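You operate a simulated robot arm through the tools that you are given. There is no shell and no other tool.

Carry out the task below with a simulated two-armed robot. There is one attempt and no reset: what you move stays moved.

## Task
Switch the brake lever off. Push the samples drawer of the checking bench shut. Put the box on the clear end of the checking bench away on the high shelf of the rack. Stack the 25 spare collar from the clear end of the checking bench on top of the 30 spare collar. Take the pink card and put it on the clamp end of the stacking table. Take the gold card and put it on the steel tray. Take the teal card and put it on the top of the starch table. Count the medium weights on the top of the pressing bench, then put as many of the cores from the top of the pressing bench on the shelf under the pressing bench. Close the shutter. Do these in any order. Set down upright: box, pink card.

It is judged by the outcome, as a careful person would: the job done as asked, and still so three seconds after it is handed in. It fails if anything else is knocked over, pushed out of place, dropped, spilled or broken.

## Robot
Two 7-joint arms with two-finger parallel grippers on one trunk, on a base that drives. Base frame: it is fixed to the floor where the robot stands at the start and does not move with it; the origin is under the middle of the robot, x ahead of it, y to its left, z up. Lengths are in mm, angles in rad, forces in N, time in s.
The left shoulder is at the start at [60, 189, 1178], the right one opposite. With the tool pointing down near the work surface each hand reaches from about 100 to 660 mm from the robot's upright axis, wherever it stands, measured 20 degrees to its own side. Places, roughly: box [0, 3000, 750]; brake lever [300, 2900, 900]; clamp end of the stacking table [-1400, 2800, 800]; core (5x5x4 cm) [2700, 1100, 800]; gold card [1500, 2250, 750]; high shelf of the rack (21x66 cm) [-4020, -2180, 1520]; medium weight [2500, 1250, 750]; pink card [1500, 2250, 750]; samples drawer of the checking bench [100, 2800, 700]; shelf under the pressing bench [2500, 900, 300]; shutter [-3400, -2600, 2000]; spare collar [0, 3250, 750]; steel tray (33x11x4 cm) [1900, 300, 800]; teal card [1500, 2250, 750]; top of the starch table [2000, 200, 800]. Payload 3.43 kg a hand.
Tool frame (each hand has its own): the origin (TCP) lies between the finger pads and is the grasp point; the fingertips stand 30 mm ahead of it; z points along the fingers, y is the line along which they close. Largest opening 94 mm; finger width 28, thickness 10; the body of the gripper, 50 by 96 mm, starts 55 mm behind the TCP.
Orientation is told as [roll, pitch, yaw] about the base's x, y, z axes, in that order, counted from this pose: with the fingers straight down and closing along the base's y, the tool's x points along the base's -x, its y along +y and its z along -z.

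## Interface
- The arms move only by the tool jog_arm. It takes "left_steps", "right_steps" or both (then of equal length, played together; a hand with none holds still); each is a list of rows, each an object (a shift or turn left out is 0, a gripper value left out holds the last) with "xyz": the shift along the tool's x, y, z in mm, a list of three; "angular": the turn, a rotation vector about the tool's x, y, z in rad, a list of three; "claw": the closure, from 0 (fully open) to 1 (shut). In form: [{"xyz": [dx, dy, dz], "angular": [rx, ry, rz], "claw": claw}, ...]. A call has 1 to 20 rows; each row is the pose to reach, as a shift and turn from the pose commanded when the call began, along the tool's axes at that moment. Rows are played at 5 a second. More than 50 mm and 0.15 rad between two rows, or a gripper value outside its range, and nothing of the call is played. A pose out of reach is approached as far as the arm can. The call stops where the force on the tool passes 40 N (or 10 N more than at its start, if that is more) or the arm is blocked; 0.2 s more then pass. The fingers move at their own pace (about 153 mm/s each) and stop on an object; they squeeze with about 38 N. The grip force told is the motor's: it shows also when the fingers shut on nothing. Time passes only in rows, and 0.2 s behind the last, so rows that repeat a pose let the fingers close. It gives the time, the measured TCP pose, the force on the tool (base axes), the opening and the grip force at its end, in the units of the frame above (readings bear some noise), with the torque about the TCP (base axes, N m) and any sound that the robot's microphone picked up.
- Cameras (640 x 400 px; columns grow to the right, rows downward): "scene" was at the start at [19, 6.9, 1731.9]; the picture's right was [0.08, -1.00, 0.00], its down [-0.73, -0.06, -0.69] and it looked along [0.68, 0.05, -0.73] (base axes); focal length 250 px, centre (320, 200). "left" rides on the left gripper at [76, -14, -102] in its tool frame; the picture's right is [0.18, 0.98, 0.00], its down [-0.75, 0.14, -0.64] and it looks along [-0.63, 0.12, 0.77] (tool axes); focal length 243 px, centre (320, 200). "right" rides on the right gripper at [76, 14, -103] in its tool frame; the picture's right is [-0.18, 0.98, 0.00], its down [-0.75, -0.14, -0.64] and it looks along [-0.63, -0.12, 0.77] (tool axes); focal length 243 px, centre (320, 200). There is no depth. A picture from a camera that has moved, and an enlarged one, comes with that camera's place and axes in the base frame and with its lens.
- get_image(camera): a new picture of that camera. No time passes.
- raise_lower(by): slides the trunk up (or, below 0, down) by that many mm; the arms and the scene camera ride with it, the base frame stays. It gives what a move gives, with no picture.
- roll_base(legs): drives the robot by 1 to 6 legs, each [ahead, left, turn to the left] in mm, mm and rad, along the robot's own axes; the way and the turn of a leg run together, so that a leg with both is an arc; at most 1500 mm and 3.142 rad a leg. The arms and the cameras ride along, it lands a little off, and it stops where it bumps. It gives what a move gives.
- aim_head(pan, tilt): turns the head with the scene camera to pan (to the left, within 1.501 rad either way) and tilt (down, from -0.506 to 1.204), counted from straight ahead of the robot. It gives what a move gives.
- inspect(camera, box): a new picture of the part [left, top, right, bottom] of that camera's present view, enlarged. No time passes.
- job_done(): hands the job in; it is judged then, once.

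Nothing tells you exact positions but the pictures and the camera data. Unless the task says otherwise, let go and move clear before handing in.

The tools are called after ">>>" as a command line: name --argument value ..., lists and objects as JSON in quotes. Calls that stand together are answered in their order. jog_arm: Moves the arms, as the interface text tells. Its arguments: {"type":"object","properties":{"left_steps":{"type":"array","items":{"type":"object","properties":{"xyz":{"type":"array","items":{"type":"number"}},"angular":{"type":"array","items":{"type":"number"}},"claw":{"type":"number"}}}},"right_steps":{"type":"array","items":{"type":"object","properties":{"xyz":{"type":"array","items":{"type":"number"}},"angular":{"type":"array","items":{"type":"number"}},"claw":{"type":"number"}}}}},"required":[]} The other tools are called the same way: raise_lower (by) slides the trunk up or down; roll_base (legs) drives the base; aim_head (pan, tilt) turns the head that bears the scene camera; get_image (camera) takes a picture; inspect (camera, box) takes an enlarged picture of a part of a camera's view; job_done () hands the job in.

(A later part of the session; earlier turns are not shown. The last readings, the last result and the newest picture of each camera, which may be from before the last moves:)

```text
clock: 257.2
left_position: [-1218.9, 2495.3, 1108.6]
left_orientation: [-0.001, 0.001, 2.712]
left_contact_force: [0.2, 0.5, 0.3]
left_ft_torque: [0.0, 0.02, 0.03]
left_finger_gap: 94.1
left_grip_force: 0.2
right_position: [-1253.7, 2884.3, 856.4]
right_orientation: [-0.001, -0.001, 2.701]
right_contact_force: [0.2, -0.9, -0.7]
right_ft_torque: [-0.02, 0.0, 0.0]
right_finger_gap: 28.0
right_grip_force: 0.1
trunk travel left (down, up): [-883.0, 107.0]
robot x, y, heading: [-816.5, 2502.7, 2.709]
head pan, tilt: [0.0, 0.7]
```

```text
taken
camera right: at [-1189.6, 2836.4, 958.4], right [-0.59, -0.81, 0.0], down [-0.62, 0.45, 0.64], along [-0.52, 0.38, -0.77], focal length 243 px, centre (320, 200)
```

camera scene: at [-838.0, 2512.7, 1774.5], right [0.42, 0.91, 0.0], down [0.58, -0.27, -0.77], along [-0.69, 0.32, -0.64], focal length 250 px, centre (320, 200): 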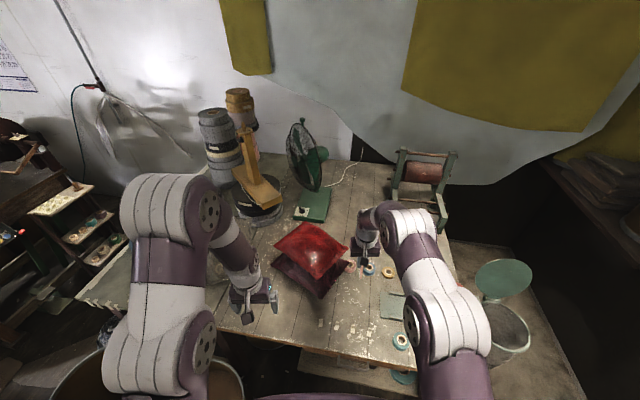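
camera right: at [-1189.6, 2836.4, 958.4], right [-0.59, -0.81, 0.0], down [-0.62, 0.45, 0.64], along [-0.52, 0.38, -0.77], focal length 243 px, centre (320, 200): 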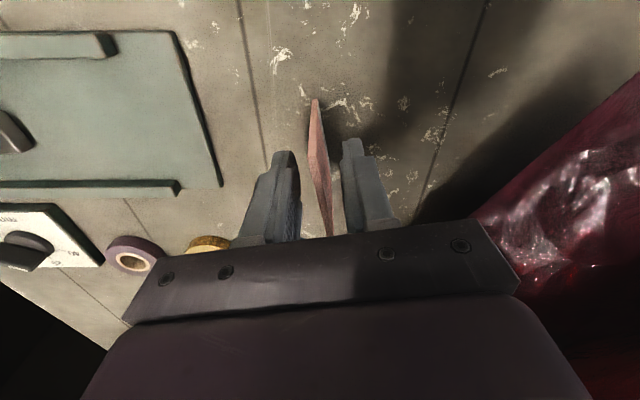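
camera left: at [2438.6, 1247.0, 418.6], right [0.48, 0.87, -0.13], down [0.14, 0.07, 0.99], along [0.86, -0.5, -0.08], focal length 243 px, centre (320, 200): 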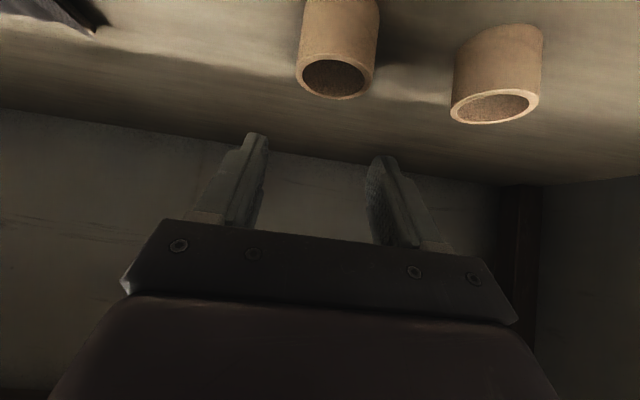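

The pink card stands upright. I lift the hand straight up, then retract.

>>> jog_arm --right_steps '[{"xyz": [0, 0, -20]}, {"xyz": [0, 0, -45]}, {"xyz": [0, 0, -80]}, {"xyz": [0, 0, -120]}, {"xyz": [0, 0, -165]}, {"xyz": [0, 0, -210]}, {"xyz": [45, 0, -230]}, {"xyz": [90, 0, -230]}, {"xyz": [135, 0, -230]}, {"xyz": [180, 0, -230]}, {"xyz": [200, -20, -230]}]'

>>> get_image --camera "scene"

>>> get_image --camera "right"

```text
clock: 259.6
left_position: [-1218.2, 2495.0, 1108.6]
left_orientation: [0.002, 0.0, 2.712]
left_contact_force: [-0.2, 0.1, -0.5]
left_ft_torque: [0.01, 0.04, -0.01]
left_finger_gap: 94.0
left_grip_force: 0.1
right_position: [-1062.3, 2817.8, 1087.0]
right_orientation: [0.001, 0.0, 2.701]
right_contact_force: [0.2, -0.3, 0.4]
right_ft_torque: [0.0, 0.02, 0.03]
right_finger_gap: 28.4
right_grip_force: 0.0
trunk travel left (down, up): [-883.0, 107.0]
robot x, y, heading: [-817.1, 2503.1, 2.708]
head pan, tilt: [0.0, 0.7]
```

```text
taken
camera scene: at [-837.3, 2514.0, 1774.5], right [0.42, 0.91, 0.0], down [0.58, -0.27, -0.77], along [-0.69, 0.32, -0.64], focal length 250 px, centre (320, 200)
```

scene: 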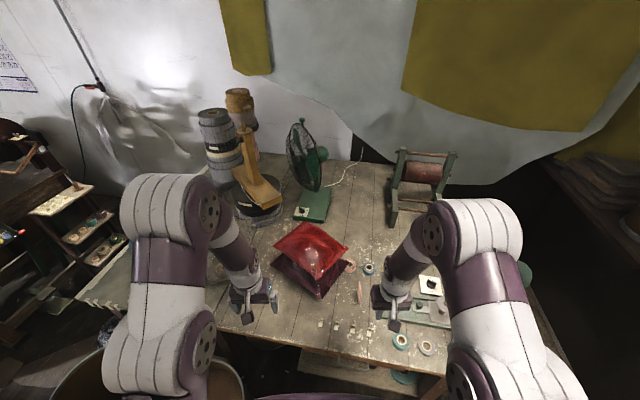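

```text
taken
camera right: at [-998.0, 2771.3, 1189.6], right [-0.59, -0.81, 0.0], down [-0.62, 0.45, 0.64], along [-0.52, 0.38, -0.77], focal length 243 px, centre (320, 200)
```

right: 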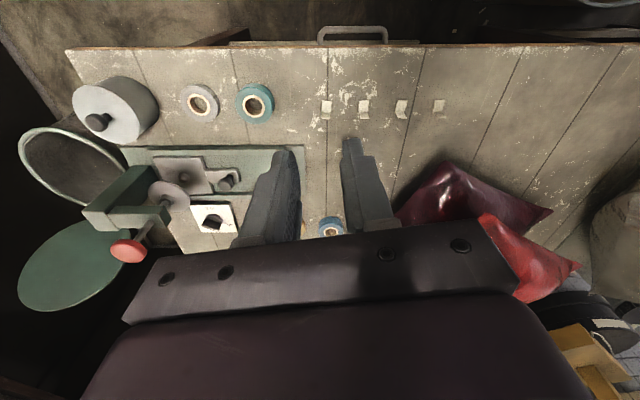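

>>> inspect --camera "scene" --box '[310, 250, 400, 330]'

```text
5.00 times, centred on (355, 290) of scene
camera zoom: at [-837.3, 2514.0, 1774.5], right [0.42, 0.91, 0.0], down [0.58, -0.27, -0.77], along [-0.69, 0.32, -0.64], focal length 1249 px, centre (145, -250)
```

zoom: 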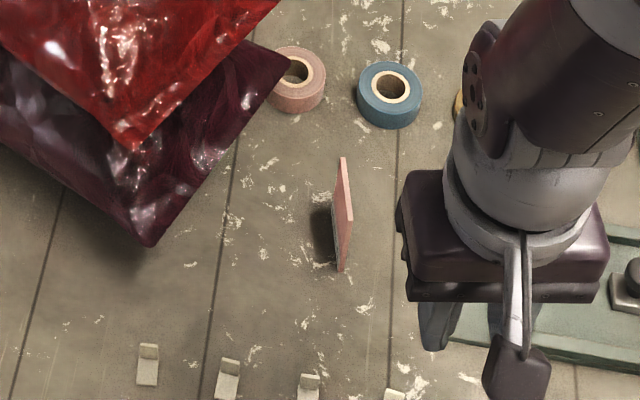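

The pink card stands upright near the clamp. Before taking the box, I back off and test in free space whether an arm can reach shelf height (z≈1590) with the tool tilted forward.

>>> roll_base --legs '[[-450, 0, 0]]'

>>> raise_lower --by 107

>>> jog_arm --left_steps '[{"xyz": [0, 0, -40], "angular": [0, -0.1, 0]}, {"xyz": [0, 0, -80], "angular": [0, -0.2, 0]}, {"xyz": [0, 0, -120], "angular": [0, -0.3, 0]}, {"xyz": [0, 0, -160], "angular": [0, -0.4, 0]}, {"xyz": [-20, 0, -200], "angular": [0, -0.5, 0]}, {"xyz": [-40, 0, -240], "angular": [0, -0.6, 0]}, {"xyz": [-60, 0, -280], "angular": [0, -0.7, 0]}, {"xyz": [-80, 0, -320], "angular": [0, -0.8, 0]}, {"xyz": [-100, 0, -350], "angular": [0, -0.9, 0]}, {"xyz": [-120, 0, -370], "angular": [0, -1.0, 0]}]'

```text
clock: 262.4
left_position: [-799.7, 2300.3, 1107.8]
left_orientation: [0.0, 0.003, 2.72]
left_contact_force: [1.0, -0.4, 0.4]
left_ft_torque: [0.01, 0.03, 0.0]
left_finger_gap: 94.0
left_grip_force: 0.0
right_position: [-646.3, 2625.5, 1087.2]
right_orientation: [0.0, 0.001, 2.705]
right_contact_force: [0.0, 0.6, 0.4]
right_ft_torque: [0.0, 0.02, 0.01]
right_finger_gap: 28.0
right_grip_force: 0.1
trunk travel left (down, up): [-883.0, 107.0]
robot x, y, heading: [-391.4, 2312.2, 2.716]
head pan, tilt: [0.0, 0.7]
```

```text
clock: 263.8
left_position: [-800.0, 2300.9, 1214.4]
left_orientation: [-0.001, 0.001, 2.72]
left_contact_force: [-0.2, 0.2, 0.2]
left_ft_torque: [-0.01, 0.0, 0.02]
left_finger_gap: 94.0
left_grip_force: 0.1
right_position: [-644.4, 2623.1, 1195.7]
right_orientation: [0.0, 0.0, 2.706]
right_contact_force: [0.7, -0.7, 0.6]
right_ft_torque: [0.01, -0.04, 0.05]
right_finger_gap: 28.1
right_grip_force: 0.1
trunk travel left (down, up): [-990.0, 0.0]
robot x, y, heading: [-393.8, 2311.1, 2.719]
head pan, tilt: [0.0, 0.7]
```

```text
clock: 266.0
left_position: [-908.9, 2347.8, 1585.1]
left_orientation: [-0.001, -1.001, 2.72]
left_contact_force: [-0.1, 0.0, 0.8]
left_ft_torque: [-0.01, 0.0, 0.0]
left_finger_gap: 93.9
left_grip_force: 0.1
right_position: [-646.7, 2624.4, 1194.8]
right_orientation: [0.001, 0.001, 2.706]
right_contact_force: [0.4, -0.3, -0.6]
right_ft_torque: [0.02, -0.03, 0.0]
right_finger_gap: 28.3
right_grip_force: 0.1
trunk travel left (down, up): [-990.0, 0.0]
robot x, y, heading: [-391.4, 2309.4, 2.718]
head pan, tilt: [0.0, 0.7]
```

It reaches z=1585 at 487 mm ahead. I push forward to find the maximum.

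>>> jog_arm --left_steps '[{"xyz": [-22, 0, 34]}, {"xyz": [-43, 0, 67]}, {"xyz": [-65, 0, 101]}, {"xyz": [-86, 0, 135]}, {"xyz": [-108, 0, 168]}, {"xyz": [-130, 0, 202]}]'

```text
clock: 267.4
left_position: [-1130.9, 2449.9, 1583.7]
left_orientation: [0.0, -0.996, 2.719]
left_contact_force: [-1.4, 0.1, -0.4]
left_ft_torque: [0.01, 0.04, 0.0]
left_finger_gap: 94.1
left_grip_force: 0.1
right_position: [-647.7, 2623.8, 1192.4]
right_orientation: [0.001, 0.002, 2.706]
right_contact_force: [0.3, 0.4, -0.5]
right_ft_torque: [0.0, 0.0, 0.0]
right_finger_gap: 28.0
right_grip_force: 0.1
trunk travel left (down, up): [-990.0, 0.0]
robot x, y, heading: [-394.9, 2314.6, 2.716]
head pan, tilt: [0.0, 0.7]
```

>>> jog_arm --left_steps '[{"xyz": [-22, 0, 34]}, {"xyz": [-43, 0, 67]}, {"xyz": [-65, 0, 101]}]'

```text
clock: 268.2
left_position: [-1169.7, 2470.3, 1558.2]
left_orientation: [0.0, -1.001, 2.718]
left_contact_force: [0.4, 0.6, -0.4]
left_ft_torque: [-0.02, -0.04, 0.03]
left_finger_gap: 93.8
left_grip_force: 0.1
left hand out of reach, approached as far as the arm can: row 1, 2, 3
right_position: [-645.6, 2623.6, 1194.7]
right_orientation: [0.001, 0.001, 2.709]
right_contact_force: [-0.1, -0.4, 0.6]
right_ft_torque: [-0.01, -0.01, 0.0]
right_finger_gap: 28.1
right_grip_force: 0.1
trunk travel left (down, up): [-990.0, 0.0]
robot x, y, heading: [-395.3, 2308.8, 2.718]
head pan, tilt: [0.0, 0.7]
```

Maximum is about 735 mm ahead at that height — workable. I retract the hand (keeping the 1.0 rad tilt) and drive to face the box, square to its sides.

>>> jog_arm --left_steps '[{"xyz": [45, 0, 0]}, {"xyz": [90, 0, 0]}, {"xyz": [135, 0, 0]}, {"xyz": [180, 0, 0]}, {"xyz": [225, 0, 0]}, {"xyz": [270, 0, 0]}, {"xyz": [315, 0, 0]}, {"xyz": [360, 0, 0]}, {"xyz": [400, 0, -20]}, {"xyz": [440, 0, -40]}]'

>>> roll_base --legs '[[0, 0, -1.611], [0, -184, 0]]'

>>> get_image --camera "scene"

```text
clock: 270.4
left_position: [-919.9, 2353.0, 1210.5]
left_orientation: [0.002, -1.002, 2.717]
left_contact_force: [-0.1, -0.3, 0.1]
left_ft_torque: [-0.02, 0.02, 0.01]
left_finger_gap: 94.0
left_grip_force: 0.2
left hand out of reach, approached as far as the arm can: row 7
right_position: [-644.4, 2623.4, 1194.5]
right_orientation: [0.001, -0.001, 2.705]
right_contact_force: [0.6, -0.7, -0.1]
right_ft_torque: [0.0, 0.0, -0.03]
right_finger_gap: 28.2
right_grip_force: 0.1
trunk travel left (down, up): [-990.0, 0.0]
robot x, y, heading: [-396.8, 2311.2, 2.713]
head pan, tilt: [0.0, 0.7]
```

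```text
clock: 275.9
left_position: [-165.3, 2751.1, 1209.7]
left_orientation: [-0.005, -1.0, 1.106]
left_contact_force: [-0.8, 1.1, -0.7]
left_ft_torque: [-0.04, -0.03, -0.04]
left_finger_gap: 93.9
left_grip_force: 0.0
right_position: [91.6, 2461.8, 1194.7]
right_orientation: [-0.005, -0.001, 1.091]
right_contact_force: [0.2, 0.6, -0.2]
right_ft_torque: [0.03, -0.06, 0.01]
right_finger_gap: 28.6
right_grip_force: 0.0
trunk travel left (down, up): [-990.0, 0.0]
robot x, y, heading: [-231.9, 2227.8, 1.102]
head pan, tilt: [0.0, 0.7]
```

```text
taken
camera scene: at [-224.7, 2250.8, 1881.4], right [0.89, -0.45, 0.0], down [-0.29, -0.58, -0.76], along [0.35, 0.68, -0.64], focal length 250 px, centre (320, 200)
```

scene: 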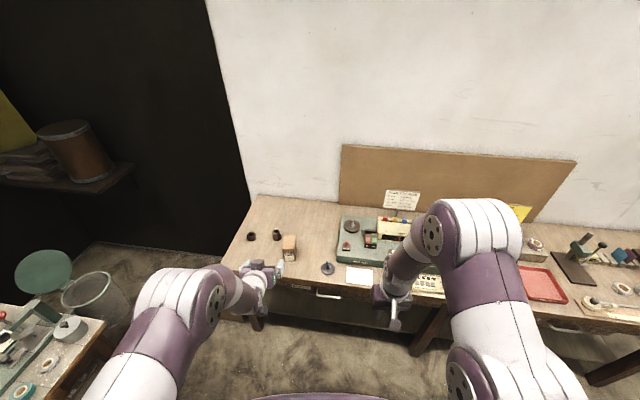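

The box is straight ahead of the left hand. I lower the trunk and drive closer.

>>> raise_lower --by -225

>>> roll_base --legs '[[235, 0, 0]]'

>>> get_image --camera "left"

>>> get_image --camera "scene"

>>> inspect --camera "scene" --box '[220, 220, 340, 310]'

```text
clock: 278.2
left_position: [-162.6, 2748.1, 985.2]
left_orientation: [-0.001, -1.0, 1.101]
left_contact_force: [0.0, 0.9, -0.6]
left_ft_torque: [0.0, -0.01, -0.01]
left_finger_gap: 93.9
left_grip_force: 0.0
right_position: [95.1, 2461.2, 969.0]
right_orientation: [0.0, 0.001, 1.09]
right_contact_force: [-1.0, 0.0, 0.7]
right_ft_torque: [0.01, -0.01, -0.01]
right_finger_gap: 28.3
right_grip_force: 0.1
trunk travel left (down, up): [-765.0, 225.0]
robot x, y, heading: [-229.4, 2227.7, 1.099]
head pan, tilt: [0.0, 0.7]
```

```text
clock: 280.0
left_position: [-51.1, 2959.8, 985.5]
left_orientation: [0.001, -1.0, 1.095]
left_contact_force: [0.8, -0.6, -0.3]
left_ft_torque: [-0.02, -0.01, 0.02]
left_finger_gap: 94.2
left_grip_force: 0.0
right_position: [203.7, 2670.0, 969.4]
right_orientation: [0.001, -0.002, 1.086]
right_contact_force: [-0.2, -0.1, 0.2]
right_ft_torque: [0.0, -0.01, 0.0]
right_finger_gap: 28.4
right_grip_force: 0.1
trunk travel left (down, up): [-765.0, 225.0]
robot x, y, heading: [-122.5, 2439.8, 1.096]
head pan, tilt: [0.0, 0.7]
```

```text
taken
camera left: at [-96.7, 2839.3, 976.9], right [-0.92, 0.36, -0.15], down [-0.19, -0.05, 0.98], along [0.34, 0.93, 0.12], focal length 243 px, centre (320, 200)
```

left: 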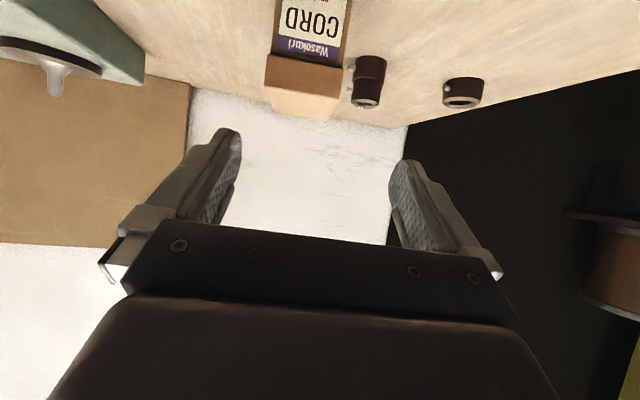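

```text
taken
camera scene: at [-111.5, 2458.7, 1656.5], right [0.89, -0.46, 0.0], down [-0.3, -0.57, -0.77], along [0.35, 0.68, -0.64], focal length 250 px, centre (320, 200)
```

scene: 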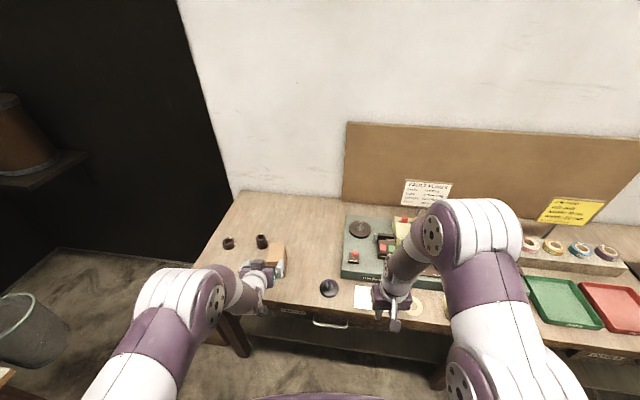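

```text
4.44 times, centred on (280, 265) of scene
camera zoom: at [-111.5, 2458.7, 1656.5], right [0.89, -0.46, 0.0], down [-0.3, -0.57, -0.77], along [0.35, 0.68, -0.64], focal length 1111 px, centre (498, -89)
```

zoom: 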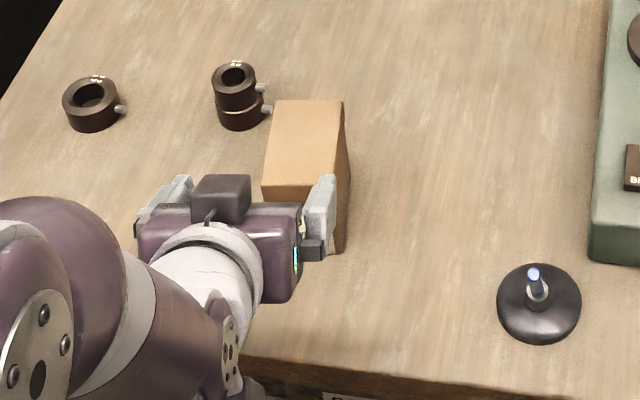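

>>> jog_arm --left_steps '[{"xyz": [-14, -8, 22], "angular": [-0.01, 0, -0.006], "claw": 0}, {"xyz": [-29, -16, 45], "angular": [-0.021, 0, -0.0135]}, {"xyz": [-43, -16, 67], "angular": [-0.021, 0, -0.0135]}, {"xyz": [-22, -16, 80], "angular": [-0.021, 0, -0.0135]}, {"xyz": [-22, -16, 80], "angular": [-0.021, 0, -0.0135]}]'

>>> get_image --camera "left"

>>> inspect --camera "scene" --box '[220, 220, 340, 310]'

```text
clock: 281.2
left_position: [-1.2, 3021.4, 959.5]
left_orientation: [0.0, -1.0, 1.122]
left_contact_force: [-1.0, -0.4, 0.1]
left_ft_torque: [-0.02, 0.04, 0.02]
left_finger_gap: 93.7
left_grip_force: 0.1
right_position: [204.4, 2670.2, 971.4]
right_orientation: [0.001, 0.0, 1.085]
right_contact_force: [0.0, 0.1, -0.3]
right_ft_torque: [-0.01, -0.03, 0.04]
right_finger_gap: 28.0
right_grip_force: 0.0
trunk travel left (down, up): [-765.0, 225.0]
robot x, y, heading: [-121.3, 2436.0, 1.099]
head pan, tilt: [0.0, 0.7]
```

```text
taken
camera left: at [-43.2, 2900.5, 951.3], right [-0.93, 0.34, -0.15], down [-0.18, -0.06, 0.98], along [0.32, 0.94, 0.12], focal length 243 px, centre (320, 200)
```

left: 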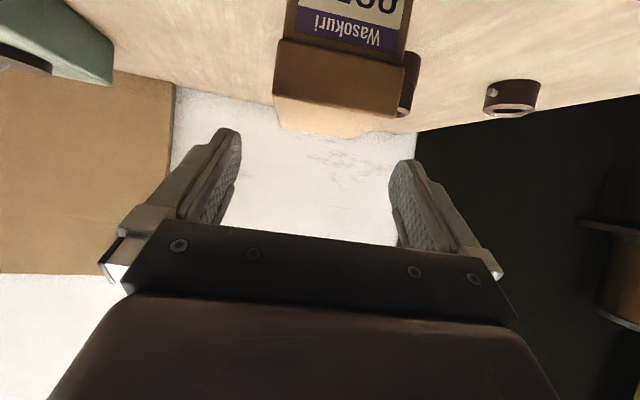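

```text
4.44 times, centred on (280, 265) of scene
camera zoom: at [-111.5, 2458.4, 1656.5], right [0.89, -0.46, 0.0], down [-0.3, -0.57, -0.77], along [0.35, 0.68, -0.64], focal length 1111 px, centre (498, -89)
```

zoom: 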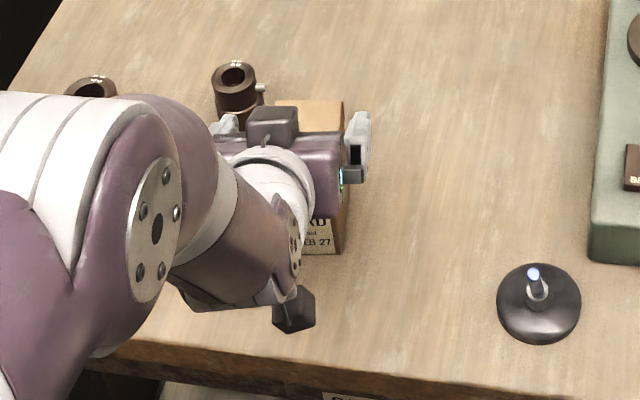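

Centred on the box. I descend to grip height below the lid.

>>> jog_arm --left_steps '[{"xyz": [21, 0, 13]}, {"xyz": [42, 0, 27]}, {"xyz": [54, 0, 35]}, {"xyz": [62, 0, 40]}, {"xyz": [62, 0, 40]}]'

>>> get_image --camera "left"

>>> inspect --camera "scene" --box '[220, 220, 340, 310]'

```text
clock: 282.4
left_position: [-2.1, 3022.0, 886.0]
left_orientation: [-0.001, -1.0, 1.123]
left_contact_force: [-0.8, 0.4, 0.3]
left_ft_torque: [-0.03, 0.0, 0.02]
left_finger_gap: 93.8
left_grip_force: 0.1
right_position: [204.2, 2670.3, 970.0]
right_orientation: [-0.001, -0.002, 1.086]
right_contact_force: [-0.2, 1.0, -0.4]
right_ft_torque: [0.01, -0.03, -0.01]
right_finger_gap: 28.2
right_grip_force: 0.0
trunk travel left (down, up): [-765.0, 225.0]
robot x, y, heading: [-124.5, 2434.4, 1.099]
head pan, tilt: [0.0, 0.7]
```

```text
taken
camera left: at [-43.7, 2901.1, 878.5], right [-0.93, 0.34, -0.15], down [-0.18, -0.06, 0.98], along [0.32, 0.94, 0.12], focal length 243 px, centre (320, 200)
```

left: 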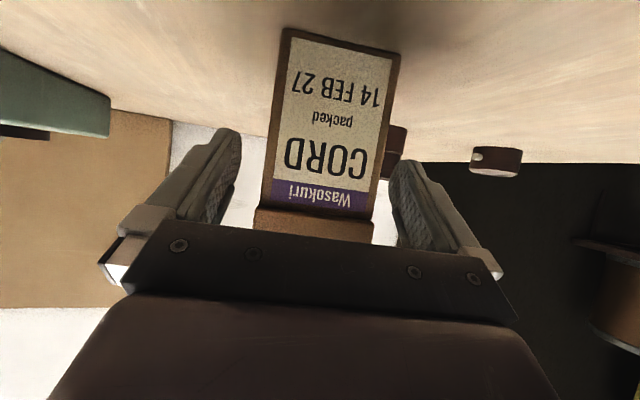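

```text
4.44 times, centred on (280, 265) of scene
camera zoom: at [-111.5, 2458.7, 1656.5], right [0.89, -0.46, 0.0], down [-0.3, -0.57, -0.77], along [0.35, 0.68, -0.64], focal length 1111 px, centre (498, -89)
```

zoom: 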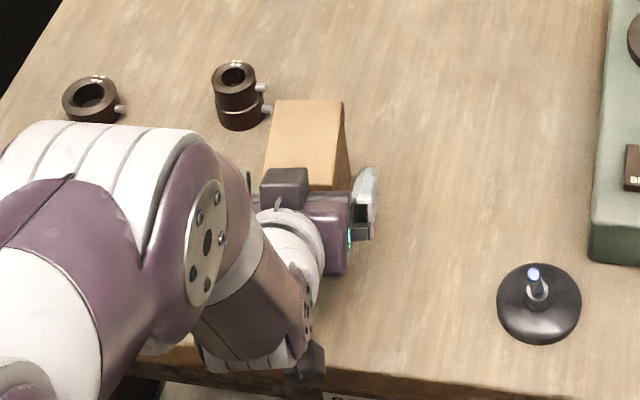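

The fingers straddle the box. I close and lift it gently.

>>> jog_arm --left_steps '[{"xyz": [0, 0, 0], "claw": 1}, {"xyz": [0, 0, 0], "claw": 1}, {"xyz": [0, 0, 0], "claw": 1}, {"xyz": [0, 0, 0], "claw": 1}, {"xyz": [-8, 0, -5]}, {"xyz": [-25, 0, -16]}, {"xyz": [-50, 0, -32]}, {"xyz": [-84, 0, -54]}]'

>>> get_image --camera "left"

>>> get_image --camera "scene"

```text
clock: 284.2
left_position: [-2.5, 3021.0, 986.5]
left_orientation: [0.001, -0.999, 1.122]
left_contact_force: [0.3, -0.9, -2.2]
left_ft_torque: [-0.04, 0.05, -0.01]
left_finger_gap: 60.8
left_grip_force: 38.2
right_position: [204.2, 2668.3, 968.7]
right_orientation: [-0.001, 0.002, 1.085]
right_contact_force: [0.5, 0.0, 0.9]
right_ft_torque: [0.01, 0.02, -0.01]
right_finger_gap: 28.2
right_grip_force: 0.0
trunk travel left (down, up): [-765.0, 225.0]
robot x, y, heading: [-123.3, 2435.1, 1.098]
head pan, tilt: [0.0, 0.7]
```

```text
taken
camera left: at [-44.3, 2899.8, 978.8], right [-0.93, 0.34, -0.15], down [-0.18, -0.06, 0.98], along [0.32, 0.94, 0.12], focal length 243 px, centre (320, 200)
```

left: 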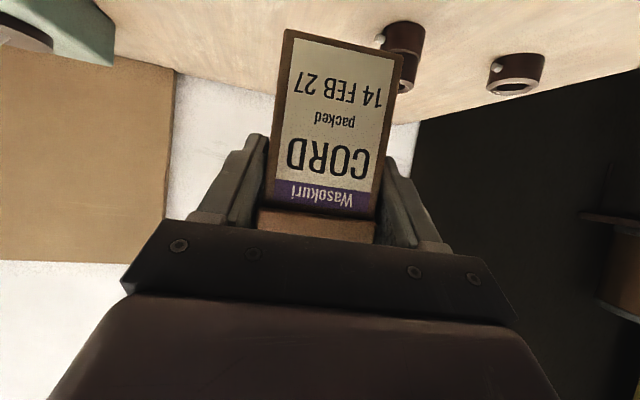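

```text
taken
camera scene: at [-111.8, 2457.6, 1656.4], right [0.89, -0.46, 0.0], down [-0.3, -0.57, -0.77], along [0.35, 0.68, -0.64], focal length 250 px, centre (320, 200)
```

scene: 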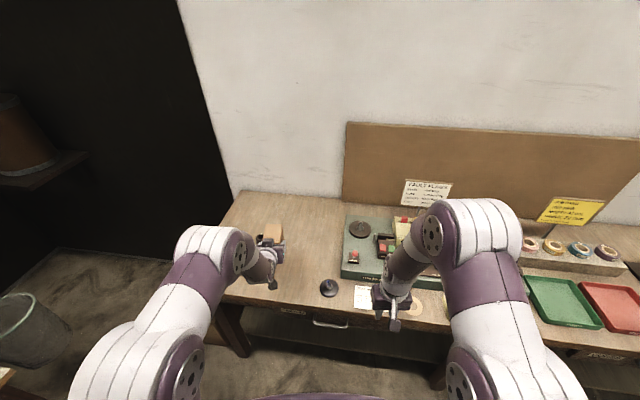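

The box is gripped squarely and upright. I back away, pull the hand in, and start the drive toward the rack.

>>> roll_base --legs '[[-500, 0, 0]]'

>>> jog_arm --left_steps '[{"xyz": [15, 0, -38]}, {"xyz": [30, 0, -76]}, {"xyz": [45, 0, -114]}, {"xyz": [60, 0, -140]}]'

>>> get_image --camera "scene"

```text
clock: 287.2
left_position: [-238.2, 2568.9, 985.3]
left_orientation: [0.0, -0.999, 1.128]
left_contact_force: [0.2, 0.2, -2.0]
left_ft_torque: [-0.05, 0.03, 0.01]
left_finger_gap: 61.2
left_grip_force: 38.1
right_position: [-30.4, 2216.3, 969.0]
right_orientation: [0.001, -0.001, 1.092]
right_contact_force: [-0.2, 0.7, 0.5]
right_ft_torque: [-0.02, -0.02, -0.01]
right_finger_gap: 28.2
right_grip_force: 0.1
trunk travel left (down, up): [-765.0, 225.0]
robot x, y, heading: [-356.7, 1977.7, 1.105]
head pan, tilt: [0.0, 0.7]
```

```text
clock: 288.2
left_position: [-303.4, 2429.8, 1011.5]
left_orientation: [0.001, -1.0, 1.129]
left_contact_force: [0.8, -0.1, -2.0]
left_ft_torque: [-0.03, -0.01, 0.01]
left_finger_gap: 60.9
left_grip_force: 38.4
right_position: [-30.5, 2216.3, 969.7]
right_orientation: [-0.001, 0.001, 1.094]
right_contact_force: [0.1, -0.3, -0.1]
right_ft_torque: [-0.02, 0.0, -0.01]
right_finger_gap: 28.1
right_grip_force: 0.1
trunk travel left (down, up): [-765.0, 225.0]
robot x, y, heading: [-357.4, 1983.5, 1.099]
head pan, tilt: [0.0, 0.7]
```

```text
taken
camera scene: at [-344.9, 2003.1, 1656.5], right [0.89, -0.45, 0.0], down [-0.29, -0.57, -0.77], along [0.35, 0.68, -0.64], focal length 250 px, centre (320, 200)
```

scene: 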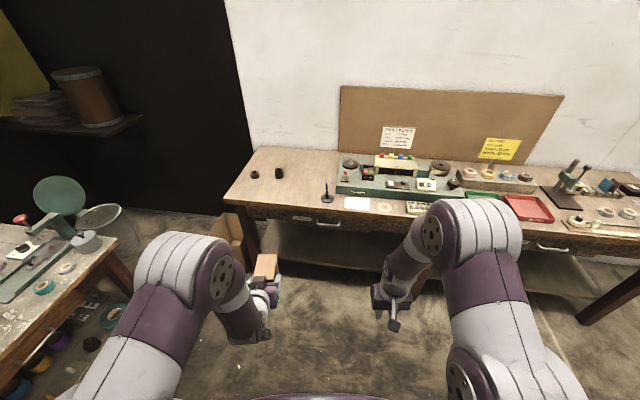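

Bench end now clear with everything in order. I turn around and drive south through the open middle of the room.

>>> roll_base --legs '[[0, 0, -2.67], [400, 150, 0], [400, 150, 0]]'

>>> aim_head --pan 0.0 --tilt 0.45

>>> get_image --camera "scene"

```text
clock: 299.3
left_position: [137.5, 764.3, 1010.5]
left_orientation: [0.0, -0.998, -1.514]
left_contact_force: [-0.1, -0.3, -1.0]
left_ft_torque: [0.04, -0.01, 0.05]
left_finger_gap: 60.8
left_grip_force: 37.8
right_position: [-204.5, 822.0, 970.1]
right_orientation: [0.0, 0.0, -1.551]
right_contact_force: [0.7, -0.2, -0.1]
right_ft_torque: [0.0, 0.03, 0.02]
right_finger_gap: 28.1
right_grip_force: 0.1
trunk travel left (down, up): [-765.0, 225.0]
robot x, y, heading: [-32.7, 1187.9, -1.539]
head pan, tilt: [0.0, 0.7]
```

```text
clock: 300.1
left_position: [137.6, 765.0, 1010.4]
left_orientation: [0.0, -0.997, -1.513]
left_contact_force: [-0.1, -0.1, -0.9]
left_ft_torque: [0.09, 0.01, 0.0]
left_finger_gap: 61.0
left_grip_force: 37.9
right_position: [-203.5, 822.7, 970.5]
right_orientation: [0.001, 0.001, -1.55]
right_contact_force: [0.9, -0.2, 1.0]
right_ft_torque: [-0.02, -0.03, -0.02]
right_finger_gap: 28.3
right_grip_force: 0.0
trunk travel left (down, up): [-765.0, 225.0]
robot x, y, heading: [-30.4, 1183.9, -1.544]
head pan, tilt: [0.0, 0.45]
```

```text
taken
camera scene: at [-32.2, 1153.5, 1678.6], right [-1.0, -0.03, 0.0], down [-0.01, 0.44, -0.9], along [0.03, -0.9, -0.44], focal length 250 px, centre (320, 200)
```

scene: 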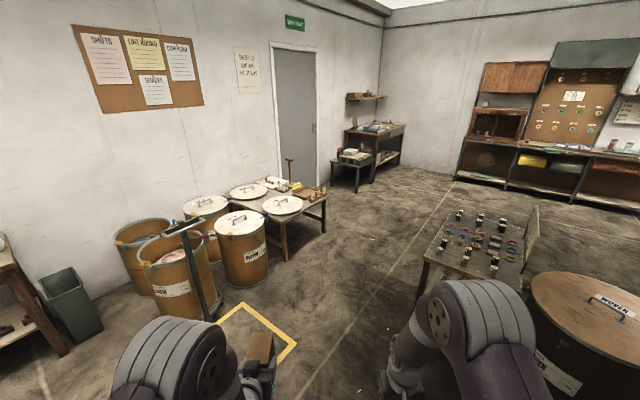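

The way is clear: spool table right, barrels and lid table left. I continue down the corridor toward the rack wall.

>>> roll_base --legs '[[1000, 0, 0], [0, 0, -0.65], [0, 250, 0], [1400, 0, 0]]'

>>> get_image --camera "scene"

```text
clock: 315.1
left_position: [-662.7, -1582.5, 1010.4]
left_orientation: [-0.002, -1.0, -2.125]
left_contact_force: [0.6, -0.8, -1.6]
left_ft_torque: [0.02, -0.05, 0.02]
left_finger_gap: 60.8
left_grip_force: 38.6
right_position: [-909.9, -1339.0, 968.7]
right_orientation: [-0.001, -0.001, -2.162]
right_contact_force: [-0.1, -0.2, -0.7]
right_ft_torque: [-0.03, 0.03, -0.01]
right_finger_gap: 28.4
right_grip_force: 0.1
trunk travel left (down, up): [-765.0, 225.0]
robot x, y, heading: [-558.6, -1140.4, -2.15]
head pan, tilt: [0.0, 0.45]
```

```text
taken
camera scene: at [-579.3, -1167.1, 1678.6], right [-0.84, 0.55, 0.0], down [0.24, 0.36, -0.9], along [-0.49, -0.75, -0.44], focal length 250 px, centre (320, 200)
```

scene: 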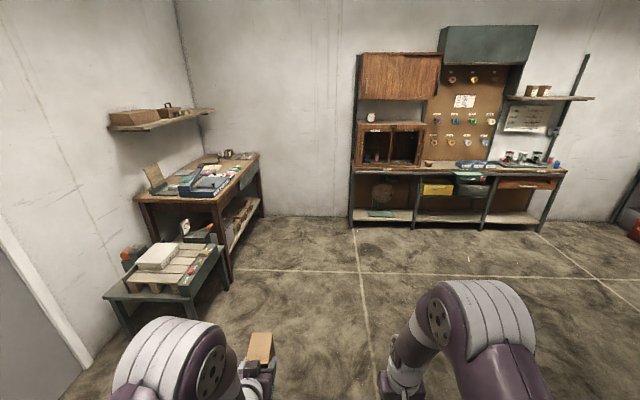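

>>> inspect --camera "scene" --box '[340, 10, 620, 190]'

>>> inspect --camera "scene" --box '[425, 10, 545, 110]'

>>> inspect --camera "scene" --box '[490, 70, 610, 180]'

```text
2.22 times, centred on (480, 100) of scene
camera zoom: at [-579.3, -1167.1, 1678.6], right [-0.84, 0.55, 0.0], down [0.24, 0.36, -0.9], along [-0.49, -0.75, -0.44], focal length 555 px, centre (-36, 422)
```

zoom: 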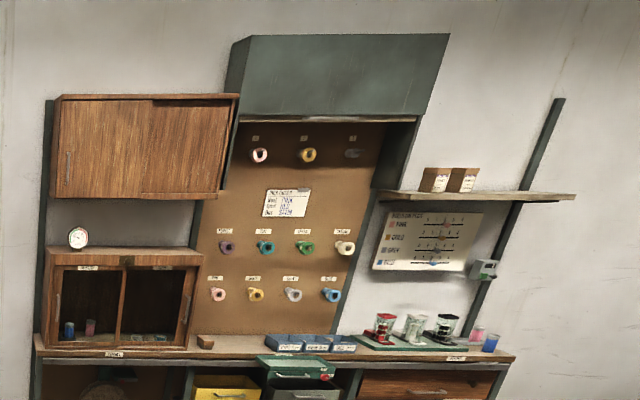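

```text
4.00 times, centred on (485, 60) of scene
camera zoom: at [-579.3, -1167.1, 1678.6], right [-0.84, 0.55, 0.0], down [0.24, 0.36, -0.9], along [-0.49, -0.75, -0.44], focal length 1000 px, centre (-340, 760)
```

zoom: 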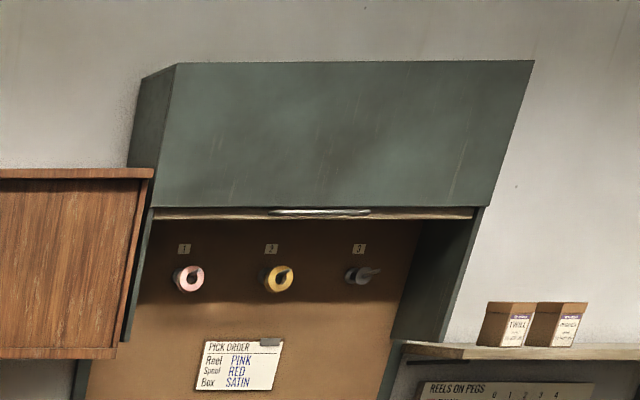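

```text
3.64 times, centred on (550, 125) of scene
camera zoom: at [-579.3, -1167.1, 1678.6], right [-0.84, 0.55, 0.0], down [0.24, 0.36, -0.9], along [-0.49, -0.75, -0.44], focal length 909 px, centre (-516, 473)
```

zoom: 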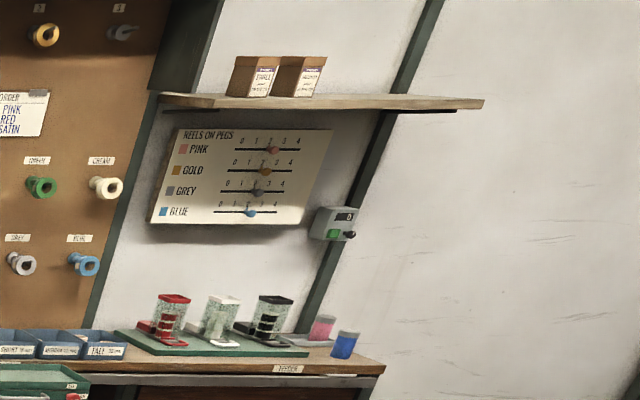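

I can see the rack: green shutter hood with a handle on its bottom rail (z≈1815), and right of it the high shelf (z≈1520) with two small boxes; its right part is free. I drive forward and then right, to face that part of the shelf.

>>> roll_base --legs '[[1200, 0, 0], [0, -1300, 0], [0, -1250, 0]]'

>>> aim_head --pan 0.0 --tilt 0.2

>>> get_image --camera "scene"

```text
clock: 333.3
left_position: [-3470.9, -1211.9, 1009.9]
left_orientation: [0.001, -0.999, -2.105]
left_contact_force: [-0.2, -0.6, -1.8]
left_ft_torque: [0.03, -0.01, 0.03]
left_finger_gap: 61.0
left_grip_force: 38.2
right_position: [-3721.9, -973.3, 969.3]
right_orientation: [0.001, 0.0, -2.141]
right_contact_force: [-0.9, 0.7, 0.4]
right_ft_torque: [0.03, 0.02, 0.02]
right_finger_gap: 28.2
right_grip_force: 0.0
trunk travel left (down, up): [-765.0, 225.0]
robot x, y, heading: [-3375.6, -765.7, -2.133]
head pan, tilt: [0.0, 0.45]
```

```text
clock: 334.1
left_position: [-3470.1, -1211.4, 1010.0]
left_orientation: [-0.001, -0.999, -2.105]
left_contact_force: [-0.5, -0.2, -1.8]
left_ft_torque: [0.03, -0.05, 0.0]
left_finger_gap: 61.0
left_grip_force: 38.4
right_position: [-3721.9, -972.8, 969.6]
right_orientation: [0.002, -0.001, -2.142]
right_contact_force: [-0.1, 0.3, 0.6]
right_ft_torque: [-0.03, 0.0, -0.01]
right_finger_gap: 28.1
right_grip_force: 0.0
trunk travel left (down, up): [-765.0, 225.0]
robot x, y, heading: [-3378.8, -772.5, -2.13]
head pan, tilt: [0.0, 0.201]
```

```text
taken
camera scene: at [-3396.2, -795.8, 1701.8], right [-0.85, 0.53, 0.0], down [0.11, 0.17, -0.98], along [-0.52, -0.83, -0.2], focal length 250 px, centre (320, 200)
```

scene: 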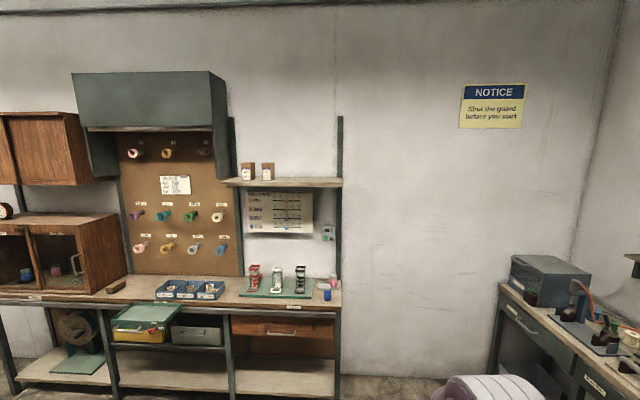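

The free right part of the shelf is well within reach. I raise the trunk fully and lift the box to about z=1620 in free space.

>>> raise_lower --by 225

>>> jog_arm --left_steps '[{"xyz": [-39, 0, -17]}, {"xyz": [-79, 0, -35]}, {"xyz": [-119, 0, -52]}, {"xyz": [-158, 0, -70]}, {"xyz": [-198, 0, -87]}, {"xyz": [-238, 0, -105]}, {"xyz": [-277, 0, -122]}, {"xyz": [-317, 0, -140]}, {"xyz": [-356, 0, -157]}]'

>>> roll_base --legs '[[0, 0, -0.04], [0, -100, 0], [600, 0, 0]]'

>>> get_image --camera "scene"

>>> get_image --camera "left"

```text
clock: 336.5
left_position: [-3469.9, -1212.7, 1233.4]
left_orientation: [0.001, -1.0, -2.104]
left_contact_force: [0.0, 0.2, -1.4]
left_ft_torque: [0.03, -0.03, 0.02]
left_finger_gap: 61.0
left_grip_force: 38.6
right_position: [-3722.4, -973.8, 1194.4]
right_orientation: [-0.001, 0.0, -2.142]
right_contact_force: [0.8, 0.0, -0.6]
right_ft_torque: [-0.01, 0.0, 0.03]
right_finger_gap: 28.0
right_grip_force: 0.1
trunk travel left (down, up): [-990.0, 0.0]
robot x, y, heading: [-3376.2, -769.3, -2.137]
head pan, tilt: [0.0, 0.201]
```

```text
clock: 338.5
left_position: [-3501.3, -1262.4, 1621.3]
left_orientation: [0.0, -0.999, -2.105]
left_contact_force: [0.5, -0.2, -1.9]
left_ft_torque: [0.05, -0.01, 0.03]
left_finger_gap: 60.7
left_grip_force: 38.0
right_position: [-3723.7, -974.1, 1193.5]
right_orientation: [0.001, 0.0, -2.143]
right_contact_force: [1.0, -0.5, -0.8]
right_ft_torque: [0.04, -0.03, -0.02]
right_finger_gap: 28.2
right_grip_force: 0.0
trunk travel left (down, up): [-990.0, 0.0]
robot x, y, heading: [-3375.9, -769.8, -2.132]
head pan, tilt: [0.0, 0.201]
```

```text
clock: 343.0
left_position: [-3939.9, -1694.1, 1621.0]
left_orientation: [0.001, -1.001, -2.138]
left_contact_force: [0.3, 0.0, -0.9]
left_ft_torque: [0.07, 0.0, -0.01]
left_finger_gap: 60.9
left_grip_force: 38.8
right_position: [-4151.1, -1398.9, 1195.0]
right_orientation: [-0.001, -0.002, -2.175]
right_contact_force: [0.4, -1.2, -0.1]
right_ft_torque: [-0.02, -0.01, -0.01]
right_finger_gap: 28.0
right_grip_force: 0.0
trunk travel left (down, up): [-990.0, 0.0]
robot x, y, heading: [-3799.9, -1200.6, -2.163]
head pan, tilt: [0.0, 0.201]
```

```text
taken
camera scene: at [-3818.6, -1230.6, 1926.9], right [-0.83, 0.56, 0.0], down [0.11, 0.16, -0.98], along [-0.55, -0.81, -0.2], focal length 250 px, centre (320, 200)
```

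scene: 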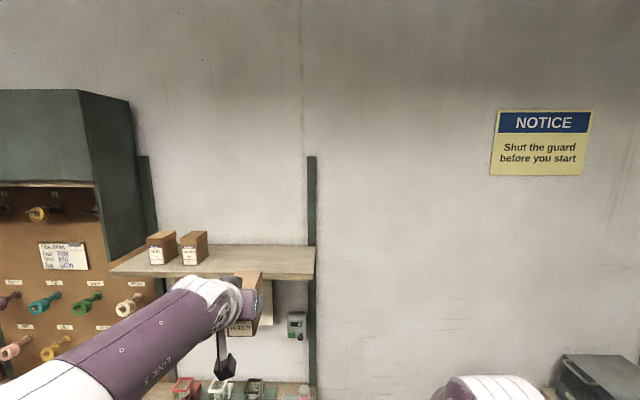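

```text
taken
camera left: at [-3882.7, -1578.9, 1614.5], right [0.88, -0.44, -0.15], down [0.19, 0.04, 0.98], along [-0.43, -0.9, 0.12], focal length 243 px, centre (320, 200)
```

left: 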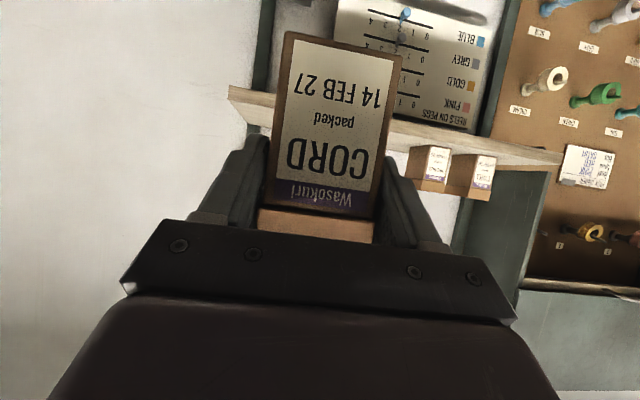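

I zoom in to measure the shelf precisely.

>>> inspect --camera "scene" --box '[90, 210, 340, 350]'

>>> inspect --camera "scene" --box '[220, 230, 330, 300]'

```text
2.56 times, centred on (215, 280) of scene
camera zoom: at [-3818.6, -1230.6, 1926.9], right [-0.83, 0.56, 0.0], down [0.11, 0.16, -0.98], along [-0.55, -0.81, -0.2], focal length 640 px, centre (589, -5)
```

zoom: 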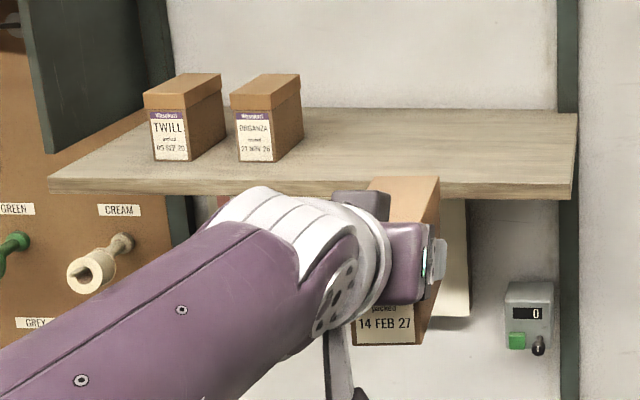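

```text
5.71 times, centred on (275, 265) of scene
camera zoom: at [-3818.6, -1230.6, 1926.9], right [-0.83, 0.56, 0.0], down [0.11, 0.16, -0.98], along [-0.55, -0.81, -0.2], focal length 1428 px, centre (577, -171)
```

zoom: 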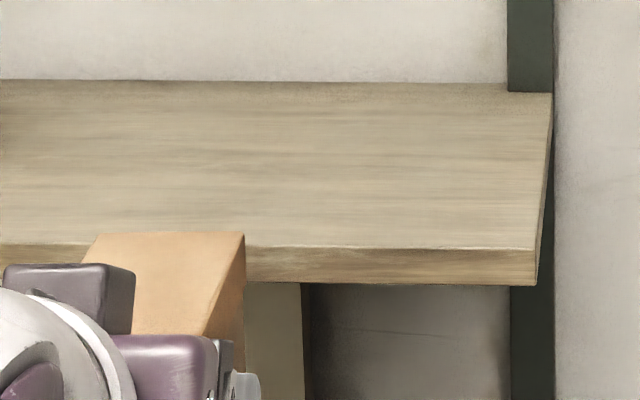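

>>> inspect --camera "left" --box '[210, 60, 330, 150]'

>>> inspect --camera "left" --box '[380, 100, 580, 220]'

```text
4.44 times, centred on (270, 105) of left
camera zoom: at [-3882.7, -1578.9, 1614.5], right [0.88, -0.44, -0.15], down [0.19, 0.04, 0.98], along [-0.43, -0.9, 0.12], focal length 1078 px, centre (542, 622)
```

zoom: 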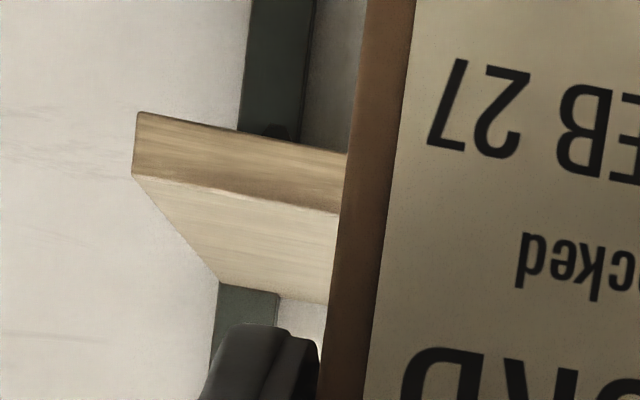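

```text
3.20 times, centred on (480, 160) of left
camera zoom: at [-3882.7, -1578.9, 1614.5], right [0.88, -0.44, -0.15], down [0.19, 0.04, 0.98], along [-0.43, -0.9, 0.12], focal length 776 px, centre (-192, 328)
```

zoom: 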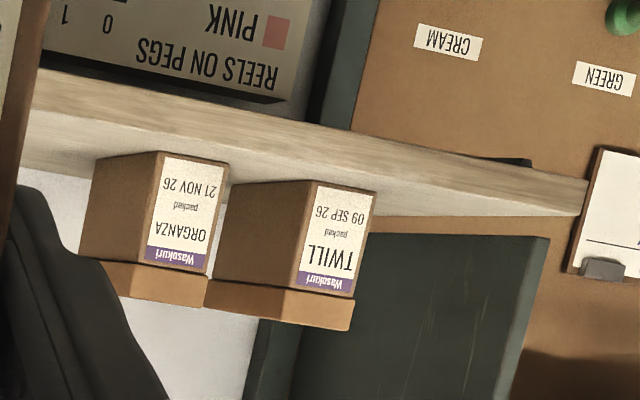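

Shelf top ≈ z 1520, front edge ≈ 770 mm ahead of the camera; the box travels 40 mm above it. The neighbours (TWILL, ORGANZA) also face label-out. I drive 170 mm closer, then extend the arm.

>>> roll_base --legs '[[170, 0, 0]]'

>>> get_image --camera "left"

>>> get_image --camera "scene"

```text
clock: 344.5
left_position: [-4032.5, -1832.9, 1622.8]
left_orientation: [0.0, -1.001, -2.137]
left_contact_force: [0.8, 0.2, -1.4]
left_ft_torque: [0.05, 0.0, -0.02]
left_finger_gap: 61.2
left_grip_force: 38.2
right_position: [-4245.5, -1538.6, 1194.4]
right_orientation: [0.0, -0.002, -2.173]
right_contact_force: [-0.8, 1.0, 1.0]
right_ft_torque: [-0.02, 0.04, -0.02]
right_finger_gap: 28.1
right_grip_force: 0.1
trunk travel left (down, up): [-990.0, 0.0]
robot x, y, heading: [-3894.5, -1348.6, -2.162]
head pan, tilt: [0.0, 0.201]
```

```text
taken
camera left: at [-3976.2, -1718.3, 1615.3], right [0.88, -0.44, -0.15], down [0.19, 0.04, 0.98], along [-0.43, -0.9, 0.12], focal length 243 px, centre (320, 200)
```

left: 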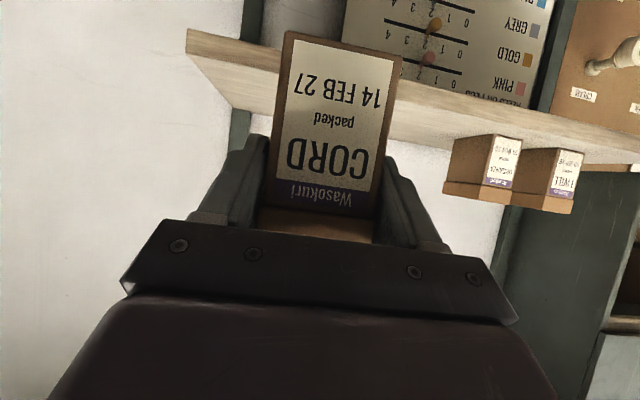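

```text
taken
camera scene: at [-3912.4, -1369.5, 1927.0], right [-0.83, 0.56, 0.0], down [0.11, 0.16, -0.98], along [-0.55, -0.81, -0.2], focal length 250 px, centre (320, 200)
```

scene: 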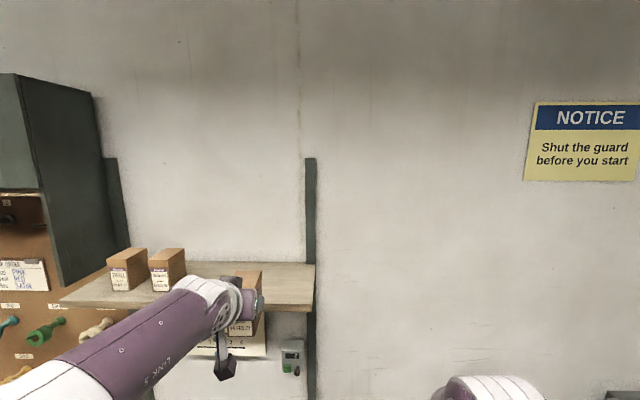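

>>> jog_arm --left_steps '[{"xyz": [-22, 0, 35]}, {"xyz": [-45, 0, 69]}, {"xyz": [-67, 0, 104]}, {"xyz": [-89, 0, 139]}, {"xyz": [-111, 0, 173]}, {"xyz": [-111, 0, 173]}]'

>>> get_image --camera "left"

>>> inspect --camera "scene" --box '[60, 220, 330, 360]'

```text
clock: 345.9
left_position: [-4138.0, -1974.6, 1614.1]
left_orientation: [0.021, -1.005, -2.131]
left_contact_force: [-0.7, -1.2, -1.3]
left_ft_torque: [0.05, -0.05, 0.03]
left_finger_gap: 61.1
left_grip_force: 37.9
left hand out of reach, approached as far as the arm can: row 2, 3, 4, 5, 6
right_position: [-4247.4, -1542.3, 1194.0]
right_orientation: [0.0, 0.001, -2.175]
right_contact_force: [-0.9, -0.9, -0.4]
right_ft_torque: [0.04, -0.01, 0.01]
right_finger_gap: 28.5
right_grip_force: 0.0
trunk travel left (down, up): [-990.0, 0.0]
robot x, y, heading: [-3898.6, -1345.9, -2.162]
head pan, tilt: [0.0, 0.201]
```

```text
taken
camera left: at [-4085.0, -1857.5, 1605.3], right [0.89, -0.42, -0.14], down [0.18, 0.05, 0.98], along [-0.41, -0.9, 0.12], focal length 243 px, centre (320, 200)
```

left: 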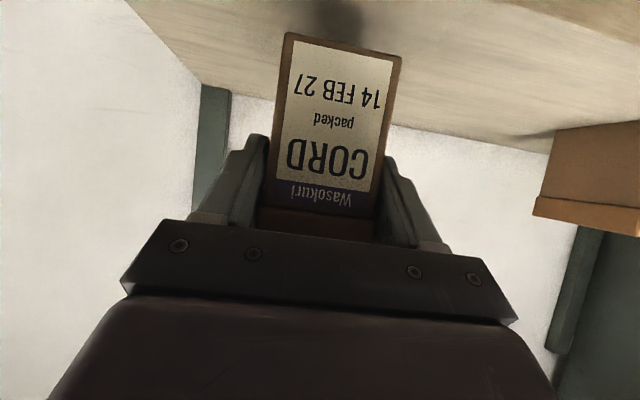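

```text
2.37 times, centred on (195, 290) of scene
camera zoom: at [-3917.6, -1376.2, 1926.5], right [-0.83, 0.56, 0.0], down [0.11, 0.17, -0.98], along [-0.55, -0.81, -0.2], focal length 592 px, centre (616, -13)
```

zoom: 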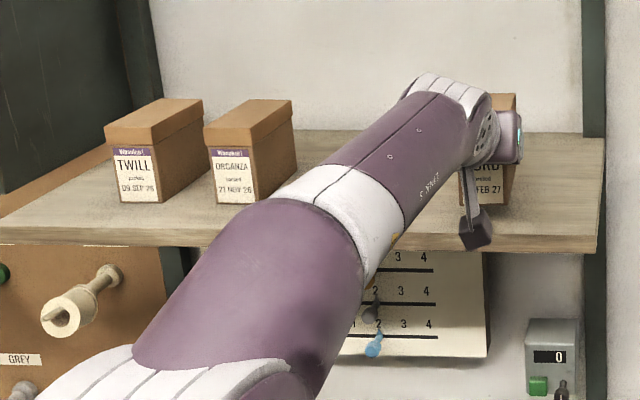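

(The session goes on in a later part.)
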